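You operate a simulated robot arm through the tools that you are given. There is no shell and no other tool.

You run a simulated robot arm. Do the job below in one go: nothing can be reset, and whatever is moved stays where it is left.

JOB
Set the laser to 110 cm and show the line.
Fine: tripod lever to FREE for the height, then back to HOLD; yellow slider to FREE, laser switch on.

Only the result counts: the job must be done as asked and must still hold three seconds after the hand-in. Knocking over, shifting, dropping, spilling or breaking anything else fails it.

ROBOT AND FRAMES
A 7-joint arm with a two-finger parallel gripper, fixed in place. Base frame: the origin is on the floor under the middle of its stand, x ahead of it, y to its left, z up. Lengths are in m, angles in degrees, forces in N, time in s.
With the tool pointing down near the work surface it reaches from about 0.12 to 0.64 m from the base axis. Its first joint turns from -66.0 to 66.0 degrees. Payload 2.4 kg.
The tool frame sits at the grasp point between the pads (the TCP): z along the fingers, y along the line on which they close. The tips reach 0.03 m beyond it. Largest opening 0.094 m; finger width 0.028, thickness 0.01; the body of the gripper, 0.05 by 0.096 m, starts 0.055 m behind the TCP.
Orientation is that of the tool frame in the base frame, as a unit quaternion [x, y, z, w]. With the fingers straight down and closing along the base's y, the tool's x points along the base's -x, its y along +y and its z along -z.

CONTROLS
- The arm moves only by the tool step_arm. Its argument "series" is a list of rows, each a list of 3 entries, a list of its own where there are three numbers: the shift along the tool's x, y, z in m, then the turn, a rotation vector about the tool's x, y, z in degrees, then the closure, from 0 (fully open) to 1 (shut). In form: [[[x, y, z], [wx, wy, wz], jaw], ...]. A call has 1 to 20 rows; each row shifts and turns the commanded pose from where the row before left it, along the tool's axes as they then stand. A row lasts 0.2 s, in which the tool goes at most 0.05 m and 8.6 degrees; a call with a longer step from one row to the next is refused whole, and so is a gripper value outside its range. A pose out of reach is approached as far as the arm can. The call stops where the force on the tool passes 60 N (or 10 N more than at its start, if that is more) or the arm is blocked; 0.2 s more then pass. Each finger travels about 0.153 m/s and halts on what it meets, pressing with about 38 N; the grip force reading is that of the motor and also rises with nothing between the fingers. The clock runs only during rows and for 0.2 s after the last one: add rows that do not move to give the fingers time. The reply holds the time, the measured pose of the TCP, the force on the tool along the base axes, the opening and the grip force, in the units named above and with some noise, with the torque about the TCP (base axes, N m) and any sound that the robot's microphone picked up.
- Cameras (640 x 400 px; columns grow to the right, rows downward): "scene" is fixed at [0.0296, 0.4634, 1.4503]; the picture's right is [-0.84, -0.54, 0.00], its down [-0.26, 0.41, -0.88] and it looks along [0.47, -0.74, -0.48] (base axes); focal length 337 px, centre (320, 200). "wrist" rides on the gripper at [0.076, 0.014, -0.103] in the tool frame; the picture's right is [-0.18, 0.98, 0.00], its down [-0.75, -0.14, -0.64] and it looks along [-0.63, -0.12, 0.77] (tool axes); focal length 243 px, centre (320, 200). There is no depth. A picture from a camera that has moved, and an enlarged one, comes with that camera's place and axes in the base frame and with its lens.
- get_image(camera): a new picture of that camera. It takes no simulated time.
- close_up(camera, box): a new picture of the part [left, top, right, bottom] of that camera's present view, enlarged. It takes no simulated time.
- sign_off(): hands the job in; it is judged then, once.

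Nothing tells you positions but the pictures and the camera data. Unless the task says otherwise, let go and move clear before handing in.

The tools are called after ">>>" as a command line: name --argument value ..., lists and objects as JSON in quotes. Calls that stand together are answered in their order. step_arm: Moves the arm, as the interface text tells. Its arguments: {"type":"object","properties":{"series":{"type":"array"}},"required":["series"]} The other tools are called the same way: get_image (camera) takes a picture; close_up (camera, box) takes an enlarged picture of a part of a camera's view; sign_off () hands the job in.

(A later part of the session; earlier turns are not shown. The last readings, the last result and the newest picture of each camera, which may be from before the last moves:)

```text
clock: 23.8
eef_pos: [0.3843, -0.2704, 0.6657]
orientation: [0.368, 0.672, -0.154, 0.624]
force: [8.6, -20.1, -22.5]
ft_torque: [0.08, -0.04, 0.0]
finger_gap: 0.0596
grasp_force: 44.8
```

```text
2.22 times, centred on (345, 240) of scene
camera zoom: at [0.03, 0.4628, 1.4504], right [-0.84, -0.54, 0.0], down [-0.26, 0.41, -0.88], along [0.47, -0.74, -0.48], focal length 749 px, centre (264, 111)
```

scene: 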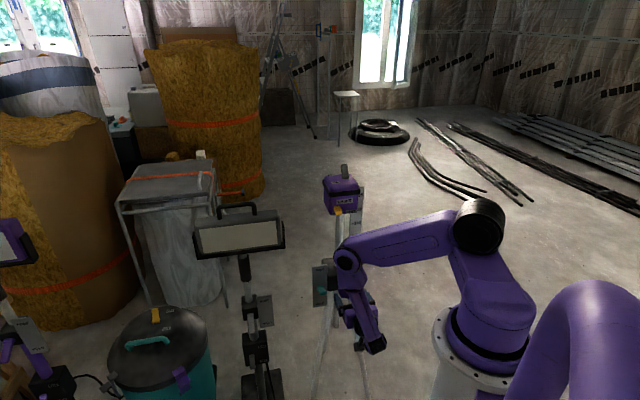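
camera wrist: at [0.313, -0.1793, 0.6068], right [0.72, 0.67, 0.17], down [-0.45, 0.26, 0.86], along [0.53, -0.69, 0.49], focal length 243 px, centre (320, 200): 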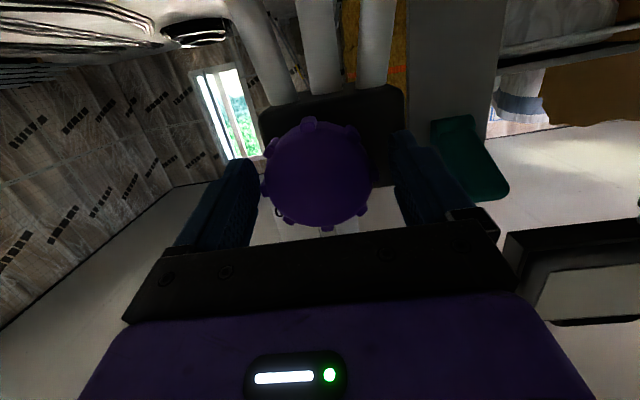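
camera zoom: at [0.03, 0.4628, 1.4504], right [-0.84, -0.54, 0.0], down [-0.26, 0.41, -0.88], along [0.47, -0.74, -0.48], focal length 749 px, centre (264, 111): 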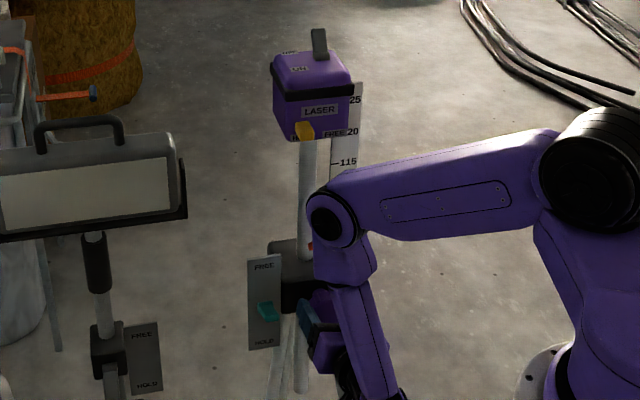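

The knob drives the mast: the head rose about 5 mm for a 15° turn, so 10 cm needs roughly 290–330° in several strokes. I'll relieve the side load slightly and keep turning.

>>> step_arm --series '[[[0.0013, -0.0013, 0.0023], [0, 0, 0], 1], [[0, 0, 0], [0, 0, 0], 1]]'

>>> step_arm --series '[[[0, -0.0003, 0], [-1.39, 0, 7.88], 1], [[0, -0.0003, 0], [-1.39, 0, 7.88], 1], [[0, 0, 0], [0, 0, 0], 1]]'

>>> close_up --camera "scene" --box '[290, 150, 400, 330]'

```text
clock: 24.4
eef_pos: [0.3832, -0.2687, 0.6645]
orientation: [0.364, 0.671, -0.155, 0.627]
force: [-31.0, 17.0, 24.5]
ft_torque: [-0.44, -0.38, -0.18]
finger_gap: 0.0594
grasp_force: 44.6
```

```text
clock: 25.2
eef_pos: [0.3775, -0.2685, 0.6691]
orientation: [0.445, 0.617, -0.053, 0.647]
force: [13.9, -42.8, -26.4]
ft_torque: [0.19, 0.24, -0.17]
finger_gap: 0.0593
grasp_force: 45.0
out of reach, approached as far as the arm can: row 2
```

```text
2.22 times, centred on (345, 240) of scene
camera zoom: at [0.0302, 0.4623, 1.4506], right [-0.84, -0.54, 0.0], down [-0.26, 0.41, -0.87], along [0.47, -0.74, -0.48], focal length 749 px, centre (264, 111)
```

zoom: 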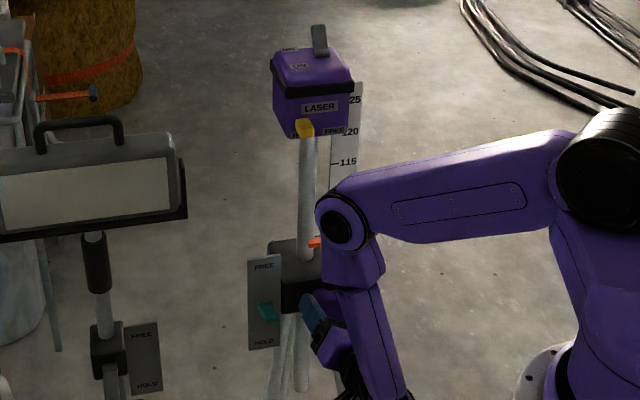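

The head keeps rising (label up about 7 px overall), but the arm is hitting its reach limit at this tilt and angle. I'll let go here, check that the mast stays put, and then find a better grip posture.

>>> step_arm --series '[[[0, 0, 0], [0, 0, 0], 0.13], [[0, 0, 0], [0, 0, 0], 0.13]]'

>>> close_up --camera "scene" --box '[290, 150, 400, 330]'

>>> close_up --camera "wrist" --box '[220, 90, 440, 240]'

```text
clock: 25.8
eef_pos: [0.3809, -0.2633, 0.6705]
orientation: [0.438, 0.619, -0.048, 0.65]
force: [0.0, -0.1, -0.6]
ft_torque: [0.0, 0.0, 0.01]
finger_gap: 0.0819
grasp_force: 0.0
```

```text
2.22 times, centred on (345, 240) of scene
camera zoom: at [0.0296, 0.4634, 1.4503], right [-0.84, -0.54, 0.0], down [-0.26, 0.41, -0.88], along [0.47, -0.74, -0.48], focal length 749 px, centre (264, 111)
```

zoom: 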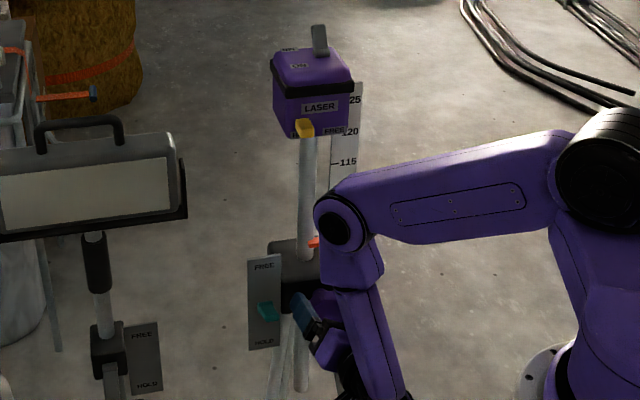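

```text
2.67 times, centred on (330, 165) of wrist
camera zoom: at [0.3289, -0.1541, 0.6269], right [0.55, 0.51, 0.66], down [-0.75, -0.04, 0.66], along [0.37, -0.86, 0.36], focal length 647 px, centre (293, 293)
```

zoom: 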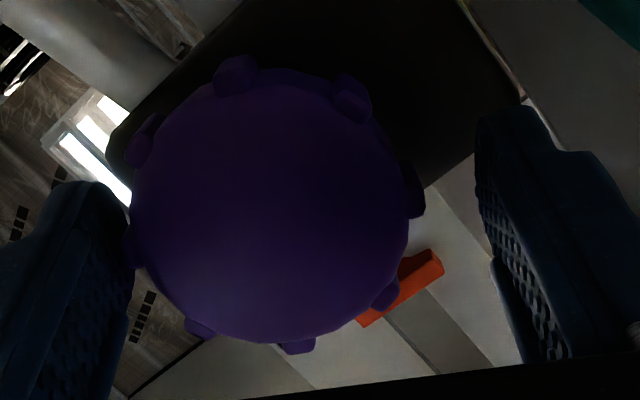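

The mast stays where it's left, so the knob can be worked in strokes. I'll back off, reduce the tilt to 70° and wind the wrist back, to check that this stroke is reachable.

>>> step_arm --series '[[[0.0029, -0.0036, -0.0198], [0, 0, 0], 0.13], [[0.0029, -0.0036, -0.0198], [0, 0, 0], 0.13], [[0, 0, 0], [0, 5, 0], 0.13], [[0, 0, 0], [0, 5, 0], 0.13], [[0, 0.001, 0], [2.736, 0, -7.52], 0.13], [[0, 0.001, 0], [2.736, 0, -7.52], 0.13], [[0, 0.001, 0], [2.736, 0, -7.52], 0.13], [[0, 0.001, 0], [2.736, 0, -7.52], 0.13], [[0, 0, 0], [0, 0, 0], 0.13]]'

>>> get_image --camera "wrist"

>>> get_image --camera "scene"

```text
clock: 27.8
eef_pos: [0.3538, -0.2391, 0.6811]
orientation: [0.306, 0.76, -0.229, 0.525]
force: [-0.4, -0.1, -0.6]
ft_torque: [0.02, -0.02, 0.04]
finger_gap: 0.0819
grasp_force: 0.0
out of reach, approached as far as the arm can: row 1, 2
```

```text
taken
camera wrist: at [0.2772, -0.1437, 0.6432], right [0.74, 0.65, 0.15], down [-0.33, 0.16, 0.93], along [0.59, -0.74, 0.33], focal length 243 px, centre (320, 200)
```

wrist: 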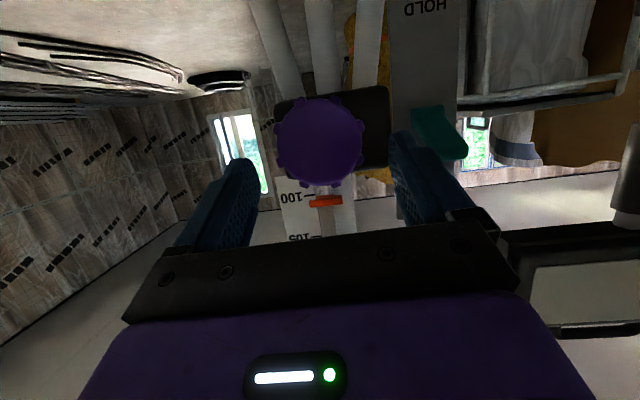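

```text
taken
```

scene: 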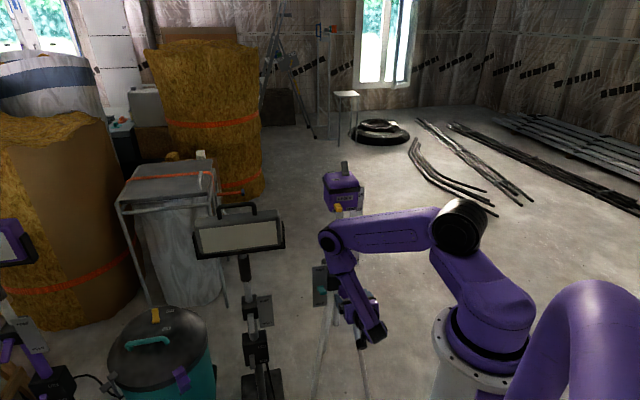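

>>> step_arm --series '[[[0.0113, -0.001, 0.0041], [0, 0, 0], 0.13], [[0, 0.001, 0], [2.736, 0, -7.52], 0.13], [[0, 0.001, 0], [2.736, 0, -7.52], 0.13], [[0, 0.001, 0], [2.736, 0, -7.52], 0.13], [[0, 0.001, 0], [2.736, 0, -7.52], 0.13], [[0, 0.001, 0], [2.736, 0, -7.52], 0.13], [[0, 0.001, 0], [2.736, 0, -7.52], 0.13], [[0, 0.001, 0], [2.736, 0, -7.52], 0.13], [[0, 0, 0], [0, 0, 0], 0.13]]'

>>> get_image --camera "wrist"

>>> get_image --camera "scene"

```text
clock: 29.8
eef_pos: [0.3569, -0.2367, 0.6657]
orientation: [0.018, 0.769, -0.556, 0.313]
force: [0.1, 0.0, -1.0]
ft_torque: [0.0, 0.02, 0.01]
finger_gap: 0.0818
grasp_force: 0.1
```

```text
taken
camera wrist: at [0.2543, -0.1658, 0.6337], right [0.52, 0.43, -0.74], down [0.26, 0.74, 0.62], along [0.81, -0.51, 0.28], focal length 243 px, centre (320, 200)
```

wrist: 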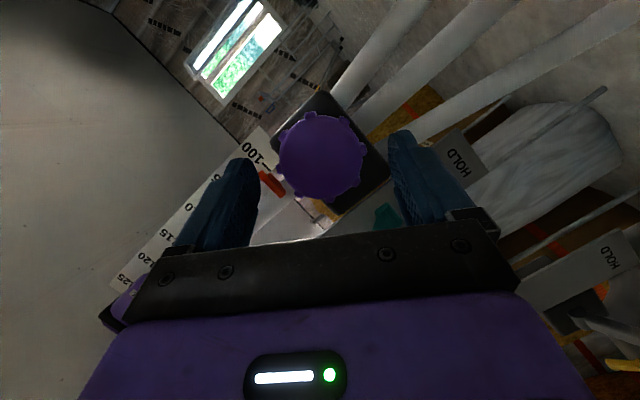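

```text
taken
```

scene: 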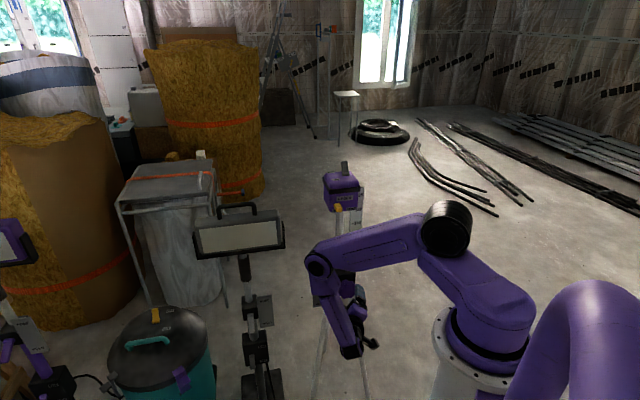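

This direction reaches fine. I'll see how much further the wrist can wind back, so each stroke can be longer.

>>> step_arm --series '[[[0, 0.001, 0], [2.736, 0, -7.52], 0.13], [[0, 0.001, 0], [2.736, 0, -7.52], 0.13], [[0, 0.001, 0], [2.736, 0, -7.52], 0.13], [[0, 0.001, 0], [2.736, 0, -7.52], 0.13], [[0, 0, 0], [0, 0, 0], 0.13]]'

>>> get_image --camera "wrist"

```text
clock: 31.0
eef_pos: [0.3566, -0.2339, 0.6652]
orientation: [-0.023, 0.755, -0.594, 0.276]
force: [-0.3, 0.0, 0.4]
ft_torque: [-0.02, -0.01, -0.03]
finger_gap: 0.0817
grasp_force: 0.2
out of reach, approached as far as the arm can: row 2, 3, 4
```

```text
taken
camera wrist: at [0.2518, -0.1682, 0.6363], right [0.44, 0.36, -0.82], down [0.31, 0.8, 0.51], along [0.84, -0.48, 0.24], focal length 243 px, centre (320, 200)
```

wrist: 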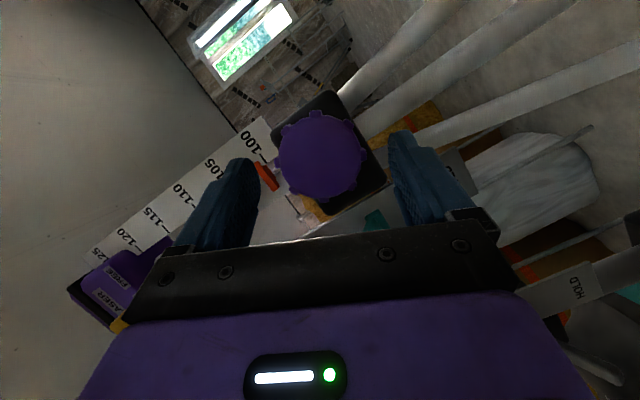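

The wind-back limit is about -66°. I'll start the stroke from -62°: slide onto the knob and grip it.

>>> step_arm --series '[[[0, -0.0005, 0], [-1.2, 0, 3.29], 0.13], [[-0.0078, -0.0004, 0.0214], [0, 0, 0], 0.13], [[-0.0078, -0.0004, 0.0214], [0, 0, 0], 0.13], [[0, 0, 0], [0, 0, 0], 0.13]]'

>>> get_image --camera "wrist"

```text
clock: 32.0
eef_pos: [0.3899, -0.2678, 0.6671]
orientation: [-0.004, 0.762, -0.577, 0.292]
force: [-0.4, -1.0, 0.6]
ft_torque: [0.01, -0.02, -0.02]
finger_gap: 0.0818
grasp_force: 0.0
```

```text
taken
camera wrist: at [0.2849, -0.2003, 0.6357], right [0.48, 0.39, -0.79], down [0.29, 0.78, 0.56], along [0.83, -0.49, 0.26], focal length 243 px, centre (320, 200)
```

wrist: 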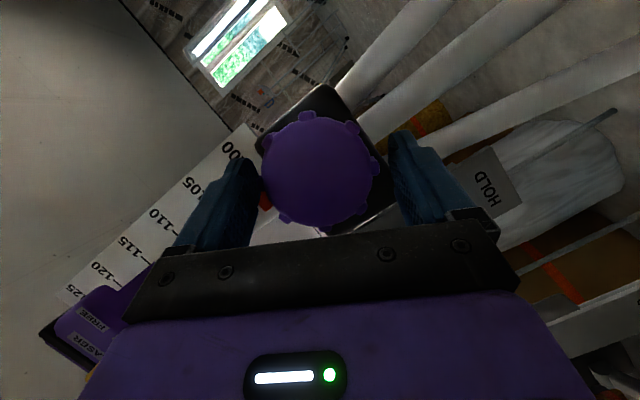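

Centred again to within 2 mm. I'll grip and turn the first part of the stroke.

>>> step_arm --series '[[[0, 0, 0], [0, 0, 0], 1], [[0, 0, 0], [0, 0, 0], 1], [[0, 0, 0], [0, 0, 0], 1]]'

>>> step_arm --series '[[[0.0001, -0.0012, 0], [-2.736, 0, 7.52], 1], [[0.0001, -0.0012, 0], [-2.736, 0, 7.52], 1], [[0, 0, 0], [0, 0, 0], 1]]'

>>> get_image --camera "wrist"

```text
clock: 32.8
eef_pos: [0.3886, -0.2676, 0.6676]
orientation: [-0.004, 0.761, -0.578, 0.294]
force: [-2.5, -5.0, 14.5]
ft_torque: [-0.4, -0.29, -0.05]
finger_gap: 0.0595
grasp_force: 44.7
```

```text
clock: 33.6
eef_pos: [0.3876, -0.2687, 0.6687]
orientation: [0.083, 0.783, -0.497, 0.365]
force: [7.6, -20.4, 5.1]
ft_torque: [-0.03, -0.02, 0.1]
finger_gap: 0.0595
grasp_force: 45.4
```

```text
taken
camera wrist: at [0.2907, -0.1945, 0.632], right [0.62, 0.53, -0.58], down [0.16, 0.64, 0.75], along [0.77, -0.55, 0.31], focal length 243 px, centre (320, 200)
```

wrist: 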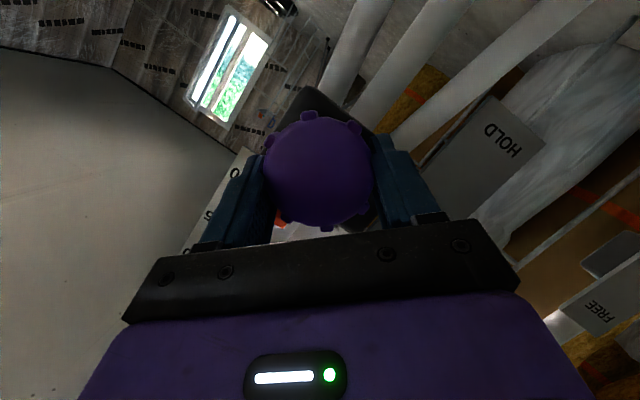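

>>> step_arm --series '[[[0, -0.0012, 0.0005], [-2.736, 0, 7.52], 1], [[0.0001, -0.0012, 0], [-2.736, 0, 7.52], 1], [[0.0001, -0.0012, 0], [-2.736, 0, 7.52], 1], [[0, 0, 0], [0, 0, 0], 1]]'

>>> close_up --camera "scene" --box '[290, 150, 400, 330]'

```text
clock: 34.6
eef_pos: [0.3866, -0.2704, 0.67]
orientation: [0.207, 0.786, -0.357, 0.46]
force: [7.0, -12.7, -10.8]
ft_torque: [0.08, -0.03, 0.13]
finger_gap: 0.0595
grasp_force: 44.7
```

```text
2.22 times, centred on (345, 240) of scene
camera zoom: at [0.0299, 0.463, 1.4504], right [-0.84, -0.54, 0.0], down [-0.26, 0.41, -0.88], along [0.47, -0.74, -0.48], focal length 749 px, centre (264, 111)
```

zoom: 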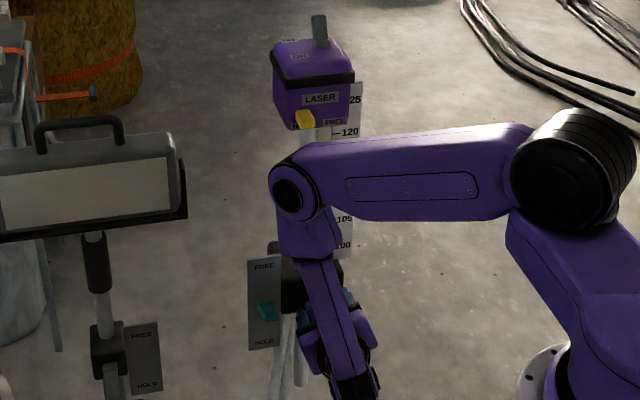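

The head is rising steadily, now roughly 2.5 cm up, with moderate forces. I'll continue the stroke.

>>> step_arm --series '[[[0.0001, -0.0012, 0], [-2.736, 0, 7.52], 1], [[0.0001, -0.0012, 0], [-2.736, 0, 7.52], 1], [[0.0001, -0.0012, 0], [-2.736, 0, 7.52], 1], [[0, 0, 0], [0, 0, 0], 1]]'

```text
clock: 35.6
eef_pos: [0.3845, -0.2743, 0.6714]
orientation: [0.323, 0.754, -0.203, 0.535]
force: [14.1, 0.4, -22.2]
ft_torque: [0.26, 0.11, 0.05]
finger_gap: 0.0594
grasp_force: 45.1
```

>>> step_arm --series '[[[0.0009, -0.0008, 0.0003], [-2.736, 0, 7.52], 1], [[0.0001, -0.0011, 0], [-2.736, 0, 7.52], 1], [[0, 0, 0], [0, 0, 0], 1]]'

>>> get_image --camera "wrist"

>>> close_up --camera "scene" --box '[290, 150, 400, 330]'

```text
clock: 36.4
eef_pos: [0.3842, -0.2731, 0.6708]
orientation: [0.392, 0.714, -0.094, 0.573]
force: [16.5, 6.5, -14.4]
ft_torque: [0.09, -0.06, 0.28]
finger_gap: 0.0594
grasp_force: 44.8
```

```text
taken
camera wrist: at [0.3146, -0.17, 0.6391], right [0.66, 0.58, 0.47], down [-0.54, -0.06, 0.84], along [0.51, -0.81, 0.28], focal length 243 px, centre (320, 200)
```

wrist: 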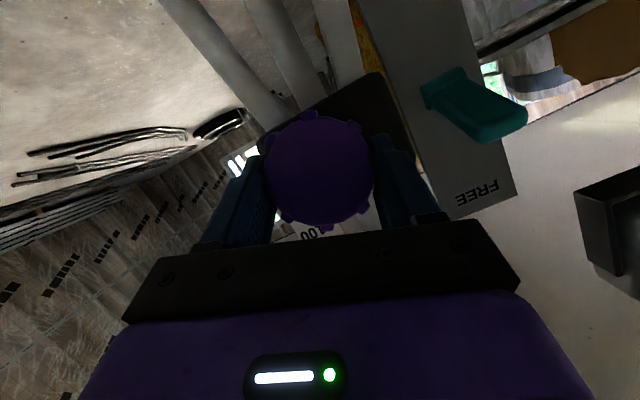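

```text
2.22 times, centred on (345, 240) of scene
camera zoom: at [0.0301, 0.4634, 1.4503], right [-0.84, -0.54, 0.0], down [-0.26, 0.41, -0.88], along [0.47, -0.74, -0.48], focal length 749 px, centre (264, 111)
```

zoom: 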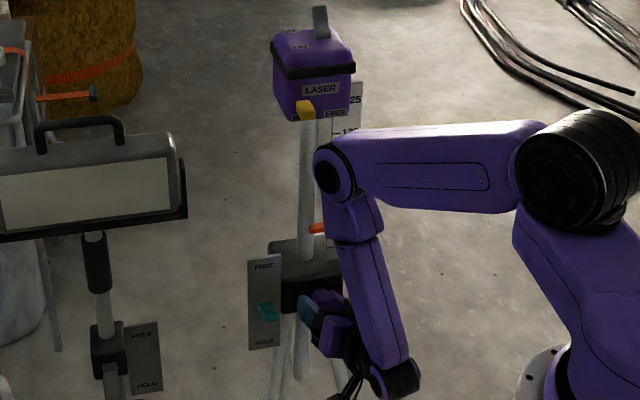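

>>> step_arm --series '[[[0.0008, -0.0006, 0.0003], [-2.736, 0, 7.52], 1], [[0.0001, -0.0011, 0], [-2.736, 0, 7.52], 1], [[0, 0, 0], [0, 0, 0], 1]]'

```text
clock: 37.2
eef_pos: [0.3826, -0.2739, 0.6701]
orientation: [0.453, 0.659, 0.014, 0.6]
force: [14.4, 16.4, 7.7]
ft_torque: [-0.19, -0.44, -0.39]
finger_gap: 0.0595
grasp_force: 45.0
```

>>> step_arm --series '[[[0.0005, -0.0004, 0.0002], [-2.736, 0, 7.52], 1], [[0.0001, -0.0011, 0], [-2.736, 0, 7.52], 1], [[0, 0, 0], [0, 0, 0], 1]]'

>>> get_image --camera "scene"

```text
clock: 38.0
eef_pos: [0.3816, -0.2752, 0.6688]
orientation: [0.506, 0.592, 0.124, 0.614]
force: [12.7, 15.3, 16.6]
ft_torque: [-0.48, -0.7, -0.06]
finger_gap: 0.0593
grasp_force: 45.3
```

```text
taken
```

scene: 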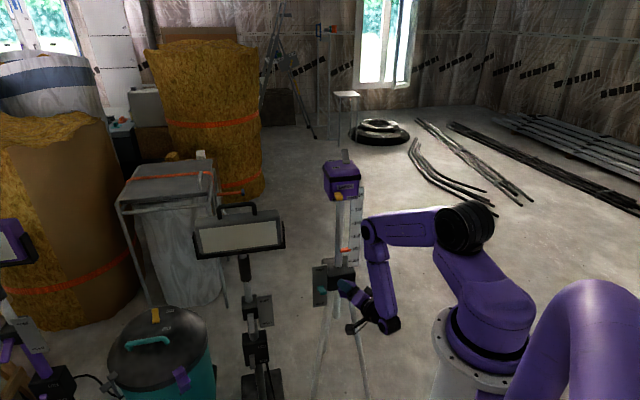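

>>> close_up --camera "scene" --box '[310, 180, 390, 300]'

>>> step_arm --series '[[[0.0002, -0.0002, 0], [-2.736, 0, 7.52], 1], [[0.0001, -0.0011, 0], [-2.736, 0, 7.52], 1], [[0, 0, 0], [0, 0, 0], 1]]'

>>> close_up --camera "scene" --box '[310, 180, 390, 300]'

```text
3.33 times, centred on (350, 240) of scene
camera zoom: at [0.0296, 0.4638, 1.4501], right [-0.84, -0.54, 0.0], down [-0.26, 0.41, -0.88], along [0.47, -0.74, -0.48], focal length 1123 px, centre (220, 67)
```

zoom: 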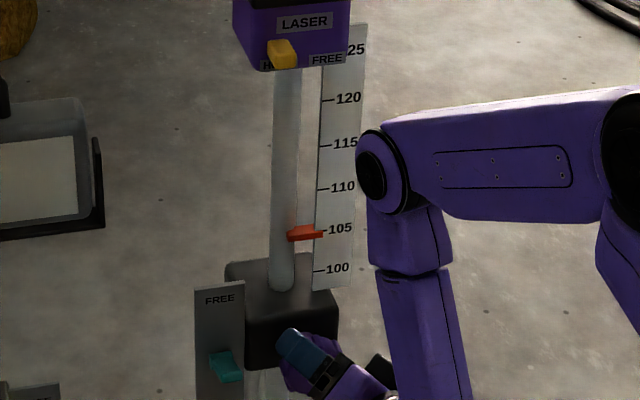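

```text
clock: 38.6
eef_pos: [0.374, -0.2742, 0.671]
orientation: [0.556, 0.526, 0.2, 0.611]
force: [1.4, 0.4, -3.5]
ft_torque: [0.17, 0.15, -0.52]
finger_gap: 0.0587
grasp_force: 45.3
out of reach, approached as far as the arm can: row 2
stopped in row 2: the force on the tool passed its limit at 71 N (the readings are from after the stop); the commanded pose is now the measured one
```

```text
3.33 times, centred on (350, 240) of scene
camera zoom: at [0.0297, 0.4633, 1.4503], right [-0.84, -0.54, 0.0], down [-0.26, 0.41, -0.88], along [0.47, -0.74, -0.48], focal length 1123 px, centre (220, 67)
```

zoom: 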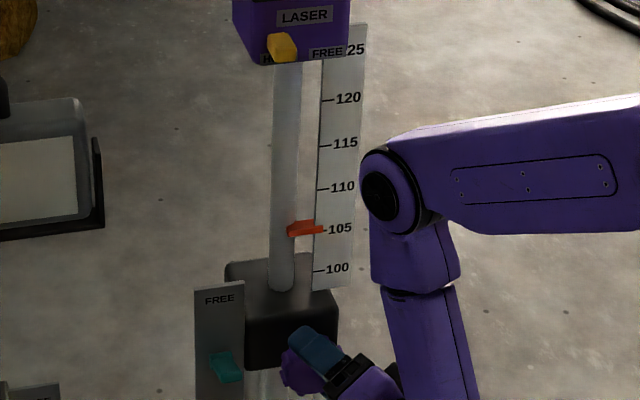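

That was the end of the stroke. The tripod didn't move and the pointer now reads about 105, so the ratio is roughly 1 cm per 30°. I'll release, back off and wind the wrist back for a second stroke.

>>> step_arm --series '[[[0, 0, 0], [0, 0, 0], 0.13], [[0, 0, 0], [0, 0, 0], 0.13], [[0.0077, 0, -0.0211], [0, 0, 0], 0.13], [[0.0077, 0, -0.0211], [0, 0, 0], 0.13], [[0, 0, 0], [0, 0, 0], 0.13]]'

>>> close_up --camera "scene" --box '[310, 180, 390, 300]'

```text
clock: 39.8
eef_pos: [0.3487, -0.2432, 0.686]
orientation: [0.556, 0.526, 0.199, 0.612]
force: [-0.1, -0.2, 1.1]
ft_torque: [0.02, -0.04, -0.02]
finger_gap: 0.0816
grasp_force: 0.0
out of reach, approached as far as the arm can: row 3, 4
```

```text
3.33 times, centred on (350, 240) of scene
camera zoom: at [0.0296, 0.4634, 1.4503], right [-0.84, -0.54, 0.0], down [-0.26, 0.41, -0.88], along [0.47, -0.74, -0.48], focal length 1123 px, centre (220, 67)
```

zoom: 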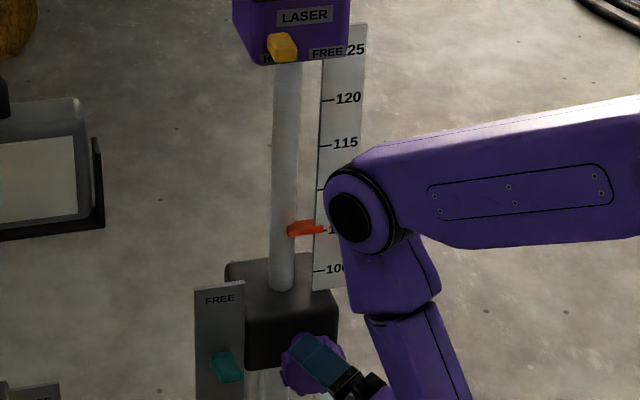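

>>> step_arm --series '[[[0, 0.0012, 0], [2.78, 0, -7.64], 0.13], [[0, 0.0012, 0], [2.78, 0, -7.64], 0.13], [[0, 0.0012, 0], [2.78, 0, -7.64], 0.13], [[0, 0.0012, 0], [2.78, 0, -7.64], 0.13], [[0, 0.0012, 0], [2.78, 0, -7.64], 0.13], [[0, 0.0012, 0], [2.78, 0, -7.64], 0.13], [[0, 0.0012, 0], [2.78, 0, -7.64], 0.13], [[0, 0.0012, 0], [2.78, 0, -7.64], 0.13], [[0, 0.0012, 0], [2.78, 0, -7.64], 0.13], [[0, 0.0012, 0], [2.78, 0, -7.64], 0.13], [[0, 0.0012, 0], [2.78, 0, -7.64], 0.13], [[0, 0.0012, 0], [2.78, 0, -7.64], 0.13], [[0, 0.0012, 0], [2.78, 0, -7.64], 0.13], [[0, 0.0012, 0], [2.78, 0, -7.64], 0.13], [[0, 0.0012, 0], [2.78, 0, -7.64], 0.13], [[0, 0, 0], [0, 0, 0], 0.13]]'

>>> get_image --camera "wrist"

```text
clock: 43.2
eef_pos: [0.3602, -0.2332, 0.6867]
orientation: [0.021, 0.771, -0.564, 0.295]
force: [-0.2, -0.2, -0.2]
ft_torque: [0.01, -0.01, -0.01]
finger_gap: 0.0819
grasp_force: 0.0
```

```text
taken
camera wrist: at [0.2573, -0.1611, 0.6573], right [0.51, 0.41, -0.76], down [0.29, 0.74, 0.6], along [0.81, -0.53, 0.26], focal length 243 px, centre (320, 200)
```

wrist: 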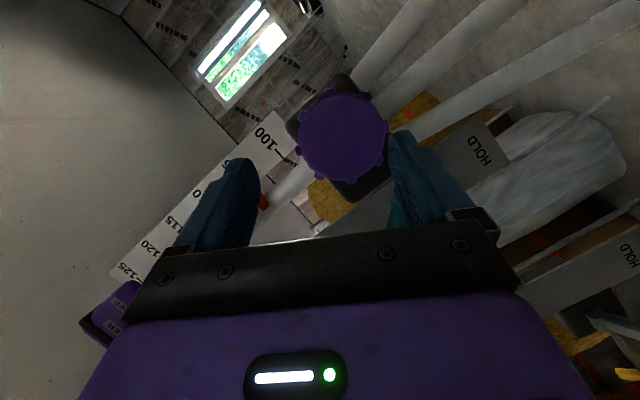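

>>> step_arm --series '[[[0.0127, 0.0161, 0.0051], [0, 0, 0], 0.13], [[0, 0.0004, 0], [1.11, 0, -2.79], 0.13], [[-0.0085, 0, 0.0212], [0, 0, 0], 0.13], [[-0.0085, 0, 0.0212], [0, 0, 0], 0.13], [[0, 0, 0], [0, 0, 0], 0.13]]'

>>> get_image --camera "wrist"

```text
clock: 44.4
eef_pos: [0.3869, -0.2686, 0.6654]
orientation: [0.004, 0.766, -0.578, 0.281]
force: [-0.4, -0.2, 0.6]
ft_torque: [0.01, 0.02, -0.03]
finger_gap: 0.082
grasp_force: 0.0
```

```text
taken
camera wrist: at [0.2851, -0.1974, 0.6362], right [0.48, 0.39, -0.79], down [0.31, 0.76, 0.57], along [0.82, -0.52, 0.25], focal length 243 px, centre (320, 200)
```

wrist: 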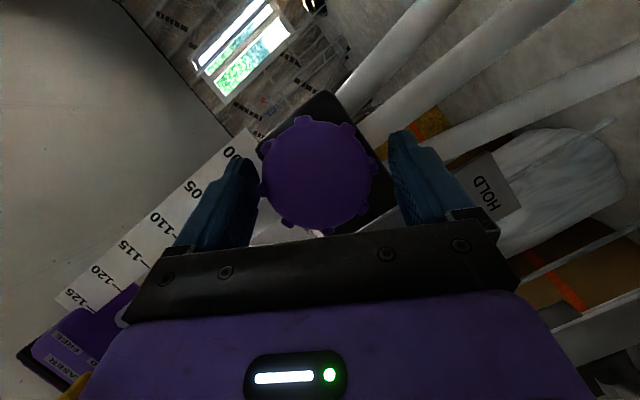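

Lined up again. I'll grip and turn the second stroke in monitored chunks.

>>> step_arm --series '[[[0, 0, 0], [0, 0, 0], 1], [[0, 0, 0], [0, 0, 0], 1], [[0, 0, 0], [0, 0, 0], 1]]'

>>> step_arm --series '[[[0.0001, -0.001, 0], [-2.97, 0, 7.43], 1], [[0.0001, -0.001, 0], [-2.97, 0, 7.43], 1], [[0.0001, -0.001, 0], [-2.97, 0, 7.43], 1], [[0, 0, 0], [0, 0, 0], 1]]'

```text
clock: 45.2
eef_pos: [0.3884, -0.2697, 0.6666]
orientation: [0.005, 0.765, -0.579, 0.282]
force: [-4.9, -4.1, 21.9]
ft_torque: [-0.27, -0.1, -0.33]
finger_gap: 0.0589
grasp_force: 44.8
```

```text
clock: 46.2
eef_pos: [0.3873, -0.2695, 0.6682]
orientation: [0.131, 0.793, -0.451, 0.388]
force: [-4.8, -8.0, 16.7]
ft_torque: [-0.3, -0.32, -0.74]
finger_gap: 0.059
grasp_force: 45.0
```

>>> step_arm --series '[[[-0.0004, -0.0013, 0], [-2.97, 0, 7.43], 1], [[0.0001, -0.001, 0], [-2.97, 0, 7.43], 1], [[0.0001, -0.001, 0], [-2.97, 0, 7.43], 1], [[0.0001, -0.001, 0], [-2.97, 0, 7.43], 1], [[0, 0, 0], [0, 0, 0], 1]]'

>>> close_up --camera "scene" --box '[310, 140, 390, 300]'

```text
clock: 47.4
eef_pos: [0.3857, -0.2712, 0.669]
orientation: [0.29, 0.776, -0.252, 0.5]
force: [7.1, -12.1, -8.6]
ft_torque: [0.23, 0.17, -0.59]
finger_gap: 0.0591
grasp_force: 45.0
```

```text
2.50 times, centred on (350, 220) of scene
camera zoom: at [0.0298, 0.4631, 1.4504], right [-0.84, -0.54, 0.0], down [-0.26, 0.41, -0.88], along [0.47, -0.74, -0.48], focal length 842 px, centre (245, 150)
```

zoom: 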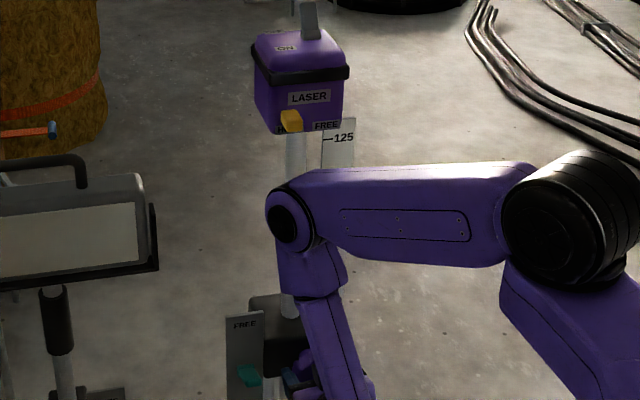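

>>> step_arm --series '[[[0.0003, -0.0008, 0.0002], [-2.97, 0, 7.43], 1], [[0.0002, -0.0009, 0], [-2.97, 0, 7.43], 1], [[0.0002, -0.0009, 0], [-2.97, 0, 7.43], 1], [[0, 0, 0], [0, 0, 0], 1]]'

>>> close_up --camera "scene" --box '[310, 140, 390, 300]'

```text
clock: 48.4
eef_pos: [0.3844, -0.2715, 0.6692]
orientation: [0.393, 0.724, -0.088, 0.561]
force: [0.9, 8.3, -3.4]
ft_torque: [0.08, -0.03, 0.23]
finger_gap: 0.0592
grasp_force: 44.6
```

```text
2.50 times, centred on (350, 220) of scene
camera zoom: at [0.0296, 0.4635, 1.4502], right [-0.84, -0.54, 0.0], down [-0.26, 0.41, -0.88], along [0.47, -0.74, -0.48], focal length 842 px, centre (245, 150)
```

zoom: 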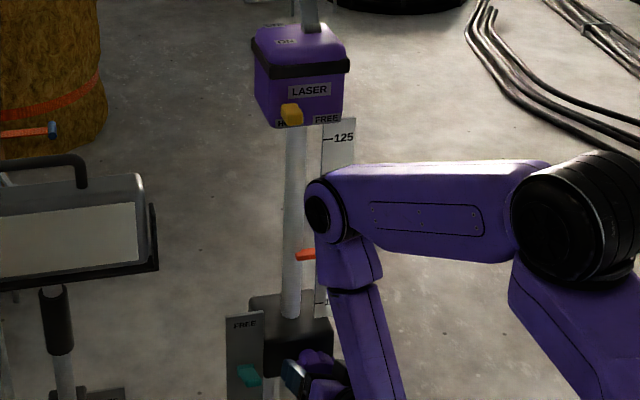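

>>> step_arm --series '[[[0.0002, -0.0007, 0], [-2.97, 0, 7.43], 1], [[0.0002, -0.0009, 0], [-2.97, 0, 7.43], 1], [[0, 0, 0], [0, 0, 0], 1]]'

>>> step_arm --series '[[[0.0002, -0.0004, 0], [-2.97, 0, 7.43], 1], [[0.0002, -0.0008, 0], [-2.97, 0, 7.43], 1], [[0, 0, 0], [0, 0, 0], 1]]'

>>> close_up --camera "scene" --box '[310, 180, 390, 300]'

```text
clock: 49.2
eef_pos: [0.3829, -0.2716, 0.6681]
orientation: [0.453, 0.669, 0.022, 0.588]
force: [8.1, 8.0, -6.5]
ft_torque: [0.07, -0.01, 0.79]
finger_gap: 0.0592
grasp_force: 44.9
```

```text
clock: 50.0
eef_pos: [0.382, -0.2741, 0.6688]
orientation: [0.505, 0.603, 0.131, 0.603]
force: [4.3, 24.1, 3.6]
ft_torque: [-0.38, -0.47, -0.29]
finger_gap: 0.0593
grasp_force: 45.2
```

```text
3.33 times, centred on (350, 240) of scene
camera zoom: at [0.0296, 0.4639, 1.4501], right [-0.84, -0.54, 0.0], down [-0.26, 0.41, -0.88], along [0.47, -0.74, -0.48], focal length 1123 px, centre (220, 67)
```

zoom: 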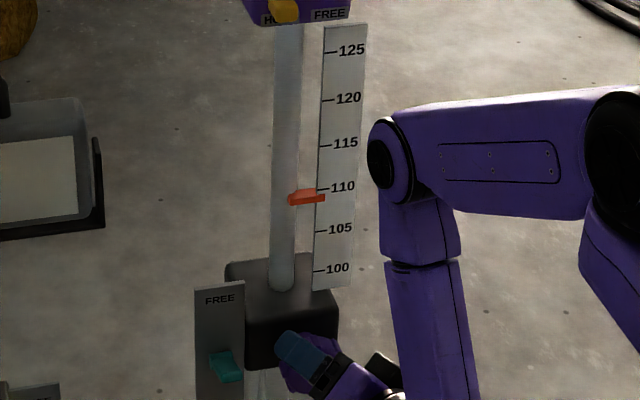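

The pointer reads about 108.8, so roughly 36° more is needed. I'll release, wind back partway and regrip for a short final stroke.

>>> step_arm --series '[[[0, 0, 0], [0, 0, 0], 0.13], [[0, 0, 0], [0, 0, 0], 0.13], [[0.0085, 0, -0.0209], [0, 0, 0], 0.13], [[0.0085, 0, -0.0209], [0, 0, 0], 0.13], [[0, 0.0008, 0], [2.97, 0, -7.43], 0.13], [[0, 0.0008, 0], [2.97, 0, -7.43], 0.13], [[0, 0.0008, 0], [2.97, 0, -7.43], 0.13], [[0, 0.0008, 0], [2.97, 0, -7.43], 0.13], [[0, 0.0008, 0], [2.97, 0, -7.43], 0.13], [[0, 0.0008, 0], [2.97, 0, -7.43], 0.13], [[0, 0.0008, 0], [2.97, 0, -7.43], 0.13], [[0, 0.0008, 0], [2.97, 0, -7.43], 0.13], [[0, 0.0008, 0], [2.97, 0, -7.43], 0.13], [[0, 0, 0], [0, 0, 0], 0.13]]'

>>> get_image --camera "wrist"

```text
clock: 53.0
eef_pos: [0.3544, -0.237, 0.6684]
orientation: [0.211, 0.793, -0.356, 0.448]
force: [0.5, -0.6, 1.4]
ft_torque: [-0.03, -0.01, 0.0]
finger_gap: 0.082
grasp_force: 0.0
```

```text
taken
camera wrist: at [0.2676, -0.1506, 0.6321], right [0.74, 0.64, -0.21], down [-0.07, 0.38, 0.92], along [0.67, -0.67, 0.32], focal length 243 px, centre (320, 200)
```

wrist: 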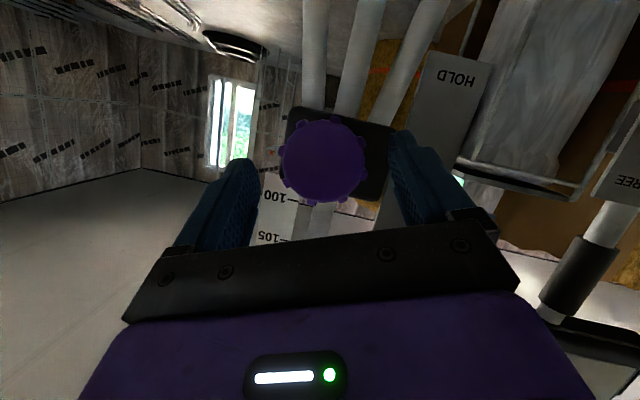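

>>> step_arm --series '[[[-0.0087, 0, 0.0217], [0, 0, 0], 0.13], [[-0.0087, 0, 0.0217], [0, 0, 0], 0.13], [[0, 0, 0], [0, 0, 0], 0.13]]'

>>> get_image --camera "wrist"

>>> close_up --camera "scene" --box '[310, 180, 390, 300]'

```text
clock: 53.8
eef_pos: [0.3876, -0.2702, 0.6689]
orientation: [0.211, 0.792, -0.356, 0.448]
force: [0.1, -0.7, 0.0]
ft_torque: [0.0, -0.02, 0.02]
finger_gap: 0.0817
grasp_force: 0.2
```

```text
taken
camera wrist: at [0.3007, -0.1825, 0.6317], right [0.74, 0.64, -0.21], down [-0.07, 0.38, 0.92], along [0.67, -0.67, 0.32], focal length 243 px, centre (320, 200)
```

wrist: 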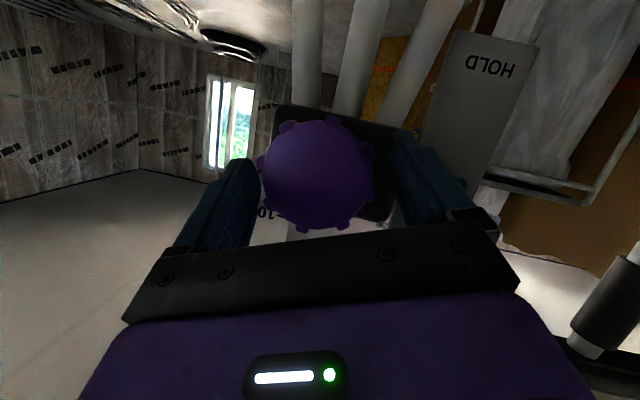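

```text
3.33 times, centred on (350, 240) of scene
camera zoom: at [0.0296, 0.4634, 1.4503], right [-0.84, -0.54, 0.0], down [-0.26, 0.41, -0.88], along [0.47, -0.74, -0.48], focal length 1123 px, centre (220, 67)
```

zoom: 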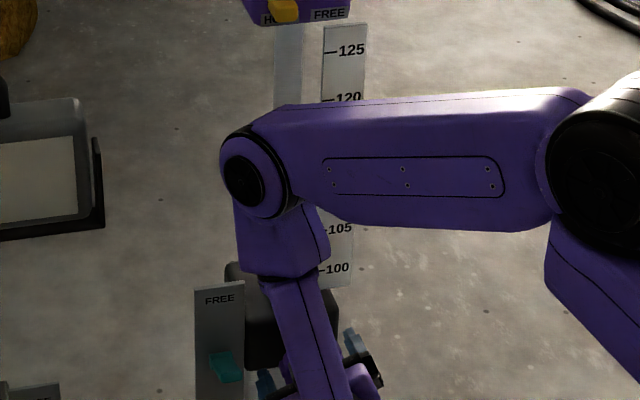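

>>> step_arm --series '[[[0, 0, 0], [0, 0, 0], 1], [[0, 0, 0], [0, 0, 0], 1], [[0, 0, 0], [0, 0, 0], 1]]'

>>> step_arm --series '[[[0.0001, -0.001, 0], [-2.97, 0, 7.43], 1], [[0.0001, -0.001, 0], [-2.97, 0, 7.43], 1], [[0.0001, -0.001, 0], [-2.97, 0, 7.43], 1], [[0, 0, 0], [0, 0, 0], 1]]'

>>> get_image --camera "scene"

```text
clock: 54.6
eef_pos: [0.3853, -0.2709, 0.6699]
orientation: [0.213, 0.791, -0.358, 0.448]
force: [-2.6, -11.0, 6.0]
ft_torque: [-0.19, -0.07, -0.05]
finger_gap: 0.0588
grasp_force: 44.9
```

```text
clock: 55.6
eef_pos: [0.386, -0.2711, 0.6701]
orientation: [0.326, 0.762, -0.199, 0.523]
force: [-2.6, 1.2, 1.9]
ft_torque: [-0.04, -0.2, -0.53]
finger_gap: 0.0591
grasp_force: 45.1
```

```text
taken
```

scene: 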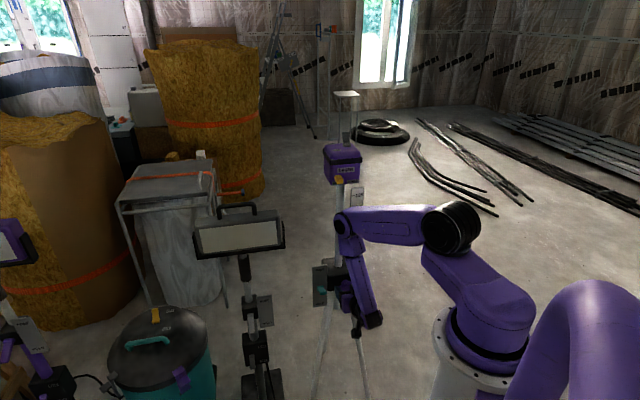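

>>> step_arm --series '[[[0.0001, -0.001, 0], [-2.97, 0, 7.43], 1], [[0, 0, 0], [0, 0, 0], 1], [[0, 0, 0], [0, 0, 0], 1]]'

>>> close_up --camera "scene" --box '[310, 180, 390, 300]'

>>> get_image --camera "wrist"

```text
clock: 56.4
eef_pos: [0.3852, -0.2737, 0.6698]
orientation: [0.36, 0.744, -0.146, 0.544]
force: [-2.3, 5.8, -6.6]
ft_torque: [-0.21, -0.27, 0.58]
finger_gap: 0.059
grasp_force: 45.1
```

```text
3.33 times, centred on (350, 240) of scene
camera zoom: at [0.0296, 0.4634, 1.4502], right [-0.84, -0.54, 0.0], down [-0.26, 0.41, -0.88], along [0.47, -0.74, -0.48], focal length 1123 px, centre (220, 67)
```

zoom: 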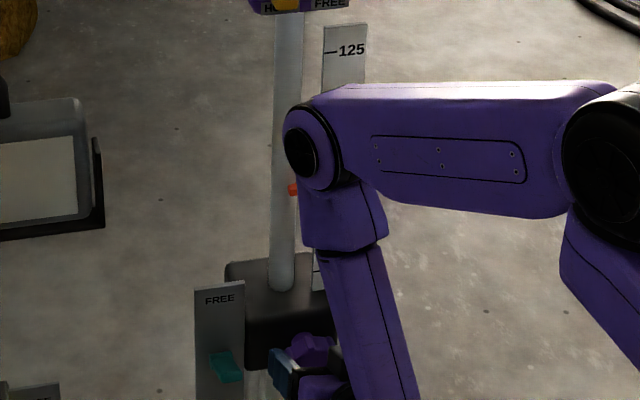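

```text
taken
camera wrist: at [0.3109, -0.1721, 0.6387], right [0.71, 0.62, 0.34], down [-0.44, 0.01, 0.9], along [0.55, -0.79, 0.27], focal length 243 px, centre (320, 200)
```

wrist: 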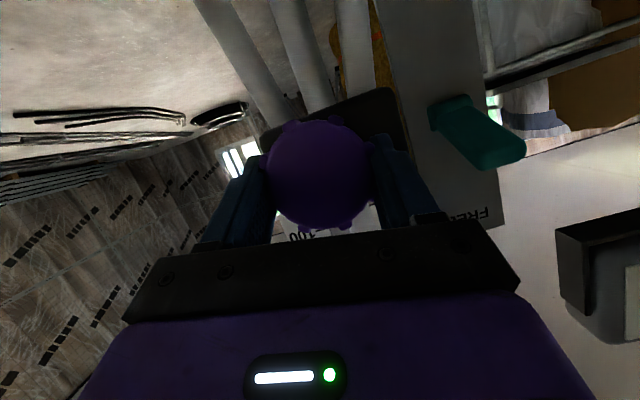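

By rotation count and by the picture, the pointer is at about 110. I'll release, back away and read the scale accurately with the wrist camera.

>>> step_arm --series '[[[0, 0, 0], [0, 0, 0], 0.1], [[0, 0, 0], [0, 0, 0], 0.1], [[0.0085, 0, -0.0209], [0, 0, 0], 0.1], [[0.0085, 0, -0.0209], [0, 0, 0], 0.1], [[0, 0, 0], [1.86, 0, -4.64], 0.1], [[0, 0, 0], [1.86, 0, -4.64], 0.1], [[0, 0, 0], [0, 8, 0], 0], [[0, 0, 0], [0, 8, 0], 0], [[0, 0, 0], [0, 4, 0], 0], [[0, 0, 0], [0, 0, 0], 0]]'

```text
clock: 58.6
eef_pos: [0.3528, -0.2418, 0.6704]
orientation: [0.349, 0.844, -0.156, 0.377]
force: [0.1, -0.1, -0.1]
ft_torque: [0.0, 0.01, 0.03]
finger_gap: 0.094
grasp_force: 0.1
```

>>> step_arm --series '[[[-0.011, 0.0079, -0.0402], [0, 0, 0], 0], [[-0.011, 0.0079, -0.0402], [0, 0, 0], 0], [[-0.011, 0.0079, -0.0402], [0, 0, 0], 0], [[-0.011, 0.0079, -0.0402], [0, 0, 0], 0], [[0, 0, 0], [0, 0, 0], 0]]'

>>> get_image --camera "wrist"

>>> get_image --camera "scene"

```text
clock: 59.8
eef_pos: [0.3195, -0.1695, 0.7994]
orientation: [0.341, 0.849, -0.162, 0.371]
force: [-0.8, 0.9, -0.1]
ft_torque: [-0.01, -0.01, -0.02]
finger_gap: 0.0941
grasp_force: 0.0
out of reach, approached as far as the arm can: row 4
```

```text
taken
camera wrist: at [0.239, -0.0701, 0.8088], right [0.78, 0.62, 0.12], down [-0.06, -0.11, 0.99], along [0.63, -0.78, -0.05], focal length 243 px, centre (320, 200)
```

wrist: 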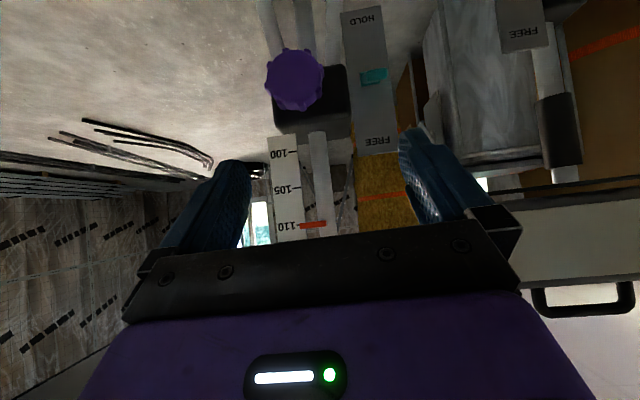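

```text
taken
```

scene: 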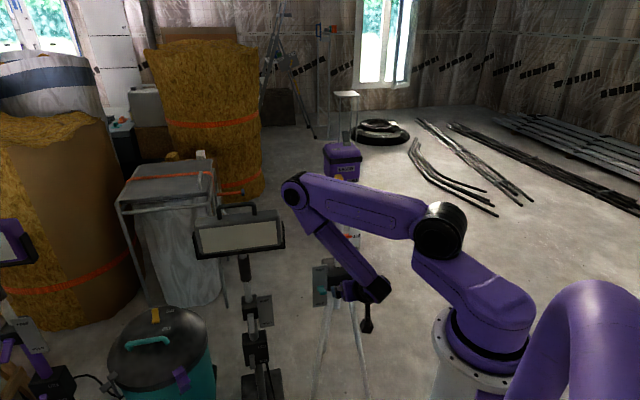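

>>> close_up --camera "wrist" --box '[250, 170, 350, 240]'

>>> close_up --camera "wrist" --box '[270, 205, 330, 240]'

>>> close_up --camera "scene" --box '[310, 200, 390, 300]'

```text
5.71 times, centred on (300, 205) of wrist
camera zoom: at [0.239, -0.0701, 0.8088], right [0.78, 0.62, 0.12], down [-0.06, -0.11, 0.99], along [0.63, -0.78, -0.05], focal length 1386 px, centre (434, 171)
```

zoom: 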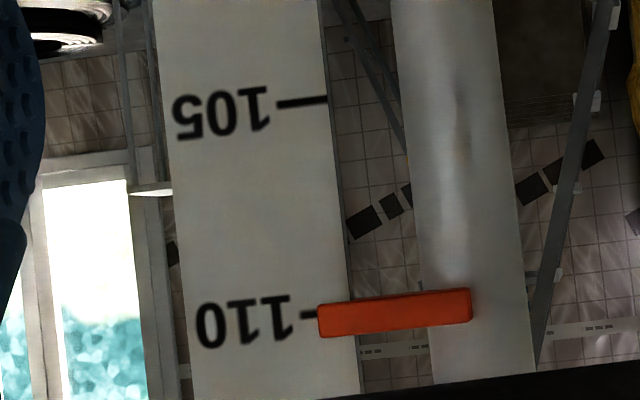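

```text
10.67 times, centred on (300, 222) of wrist
camera zoom: at [0.239, -0.0701, 0.8088], right [0.78, 0.62, 0.12], down [-0.06, -0.11, 0.99], along [0.63, -0.78, -0.05], focal length 2588 px, centre (533, -40)
```

zoom: 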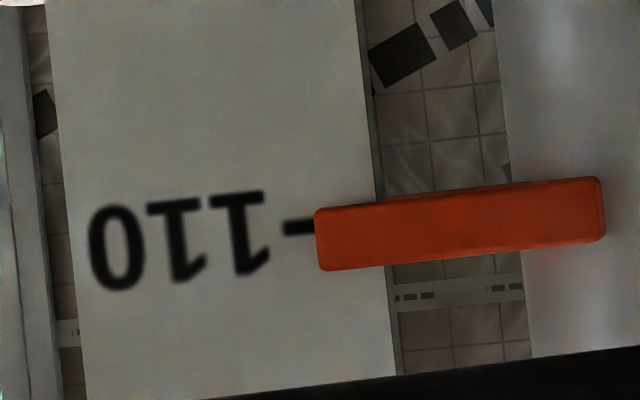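

```text
4.00 times, centred on (350, 250) of scene
camera zoom: at [0.0296, 0.4633, 1.4503], right [-0.84, -0.54, 0.0], down [-0.26, 0.41, -0.88], along [0.47, -0.74, -0.48], focal length 1348 px, centre (200, 0)
```

zoom: 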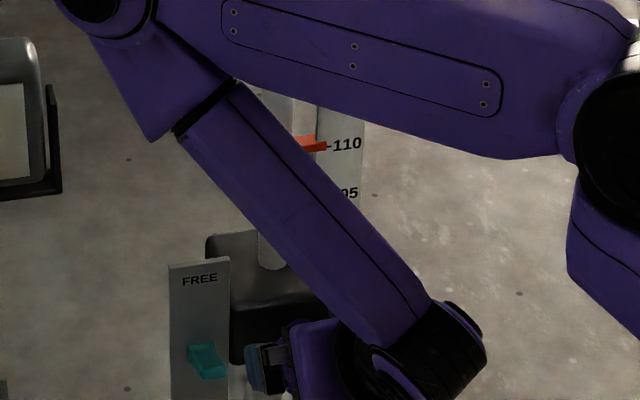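

The pointer is centred on the 110 mark, within about 1–2 mm (allowing for parallax), and the mast holds. Now I'll return the lever to HOLD by pressing it down with closed fingers pointing straight down. First I'll line up above it.

>>> step_arm --series '[[[0, 0, 0], [0, 8, 0], 1], [[0, 0, 0], [0, 8, 0], 1], [[0, 0, 0], [0, 8, 0], 1], [[0, 0, 0], [0, 8, 0], 1], [[0, 0, 0], [0, 8, 0], 1], [[0, 0, 0], [0, 8, 0], 1], [[0, 0, 0], [0, 0, 0], 1]]'

>>> get_image --camera "wrist"

>>> close_up --camera "scene" --box '[300, 130, 400, 300]'

```text
clock: 61.4
eef_pos: [0.3185, -0.1643, 0.8052]
orientation: [0.379, 0.925, -0.016, 0.024]
force: [-0.2, -0.1, 0.4]
ft_torque: [-0.04, 0.01, -0.02]
finger_gap: 0.0
grasp_force: 33.2
out of reach, approached as far as the arm can: row 1
```

```text
taken
camera wrist: at [0.271, -0.0969, 0.9018], right [0.82, 0.57, 0.0], down [0.42, -0.6, 0.69], along [0.39, -0.56, -0.73], focal length 243 px, centre (320, 200)
```

wrist: 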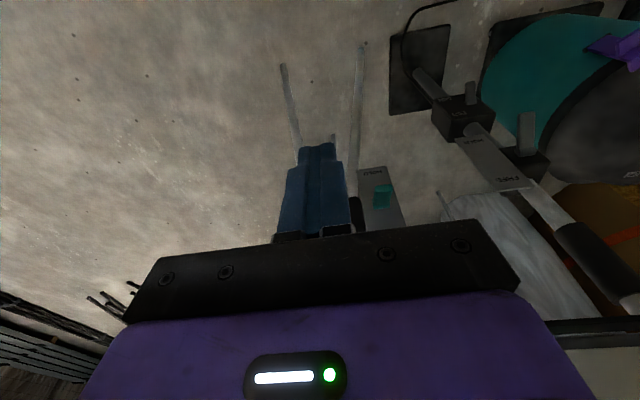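

```text
2.35 times, centred on (350, 215) of scene
camera zoom: at [0.0296, 0.4634, 1.4503], right [-0.84, -0.54, 0.0], down [-0.26, 0.41, -0.88], along [0.47, -0.74, -0.48], focal length 793 px, centre (249, 165)
```

zoom: 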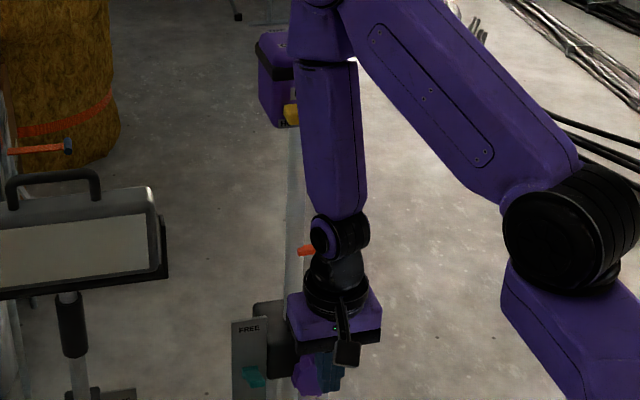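

>>> step_arm --series '[[[-0.0369, 0.019, 0.001], [0, 0, 0], 1], [[-0.0369, 0.019, 0.001], [0, 0, 0], 1], [[-0.0369, 0.019, 0.001], [0, 0, 0], 1], [[0, 0, 0], [0, 0, 0], 1]]'

>>> get_image --camera "wrist"

>>> close_up --camera "scene" --box '[290, 130, 390, 310]'

```text
clock: 62.4
eef_pos: [0.4124, -0.1962, 0.8064]
orientation: [0.38, 0.924, -0.018, 0.048]
force: [-1.4, 0.1, 0.1]
ft_torque: [0.05, -0.02, -0.02]
finger_gap: 0.0001
grasp_force: 33.1
out of reach, approached as far as the arm can: row 2, 3
```

```text
taken
camera wrist: at [0.3618, -0.1268, 0.8996], right [0.82, 0.57, 0.02], down [0.39, -0.58, 0.71], along [0.42, -0.58, -0.7], focal length 243 px, centre (320, 200)
```

wrist: 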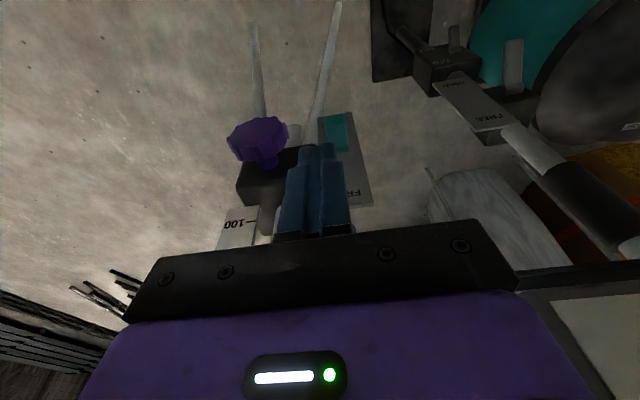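

```text
2.22 times, centred on (340, 220) of scene
camera zoom: at [0.0296, 0.4634, 1.4503], right [-0.84, -0.54, 0.0], down [-0.26, 0.41, -0.88], along [0.47, -0.74, -0.48], focal length 749 px, centre (276, 156)
```

zoom: 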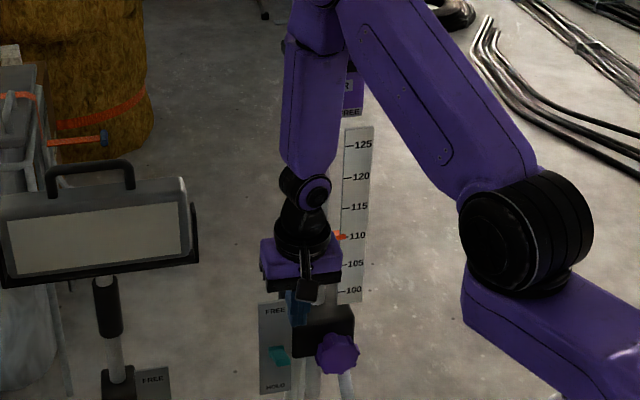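

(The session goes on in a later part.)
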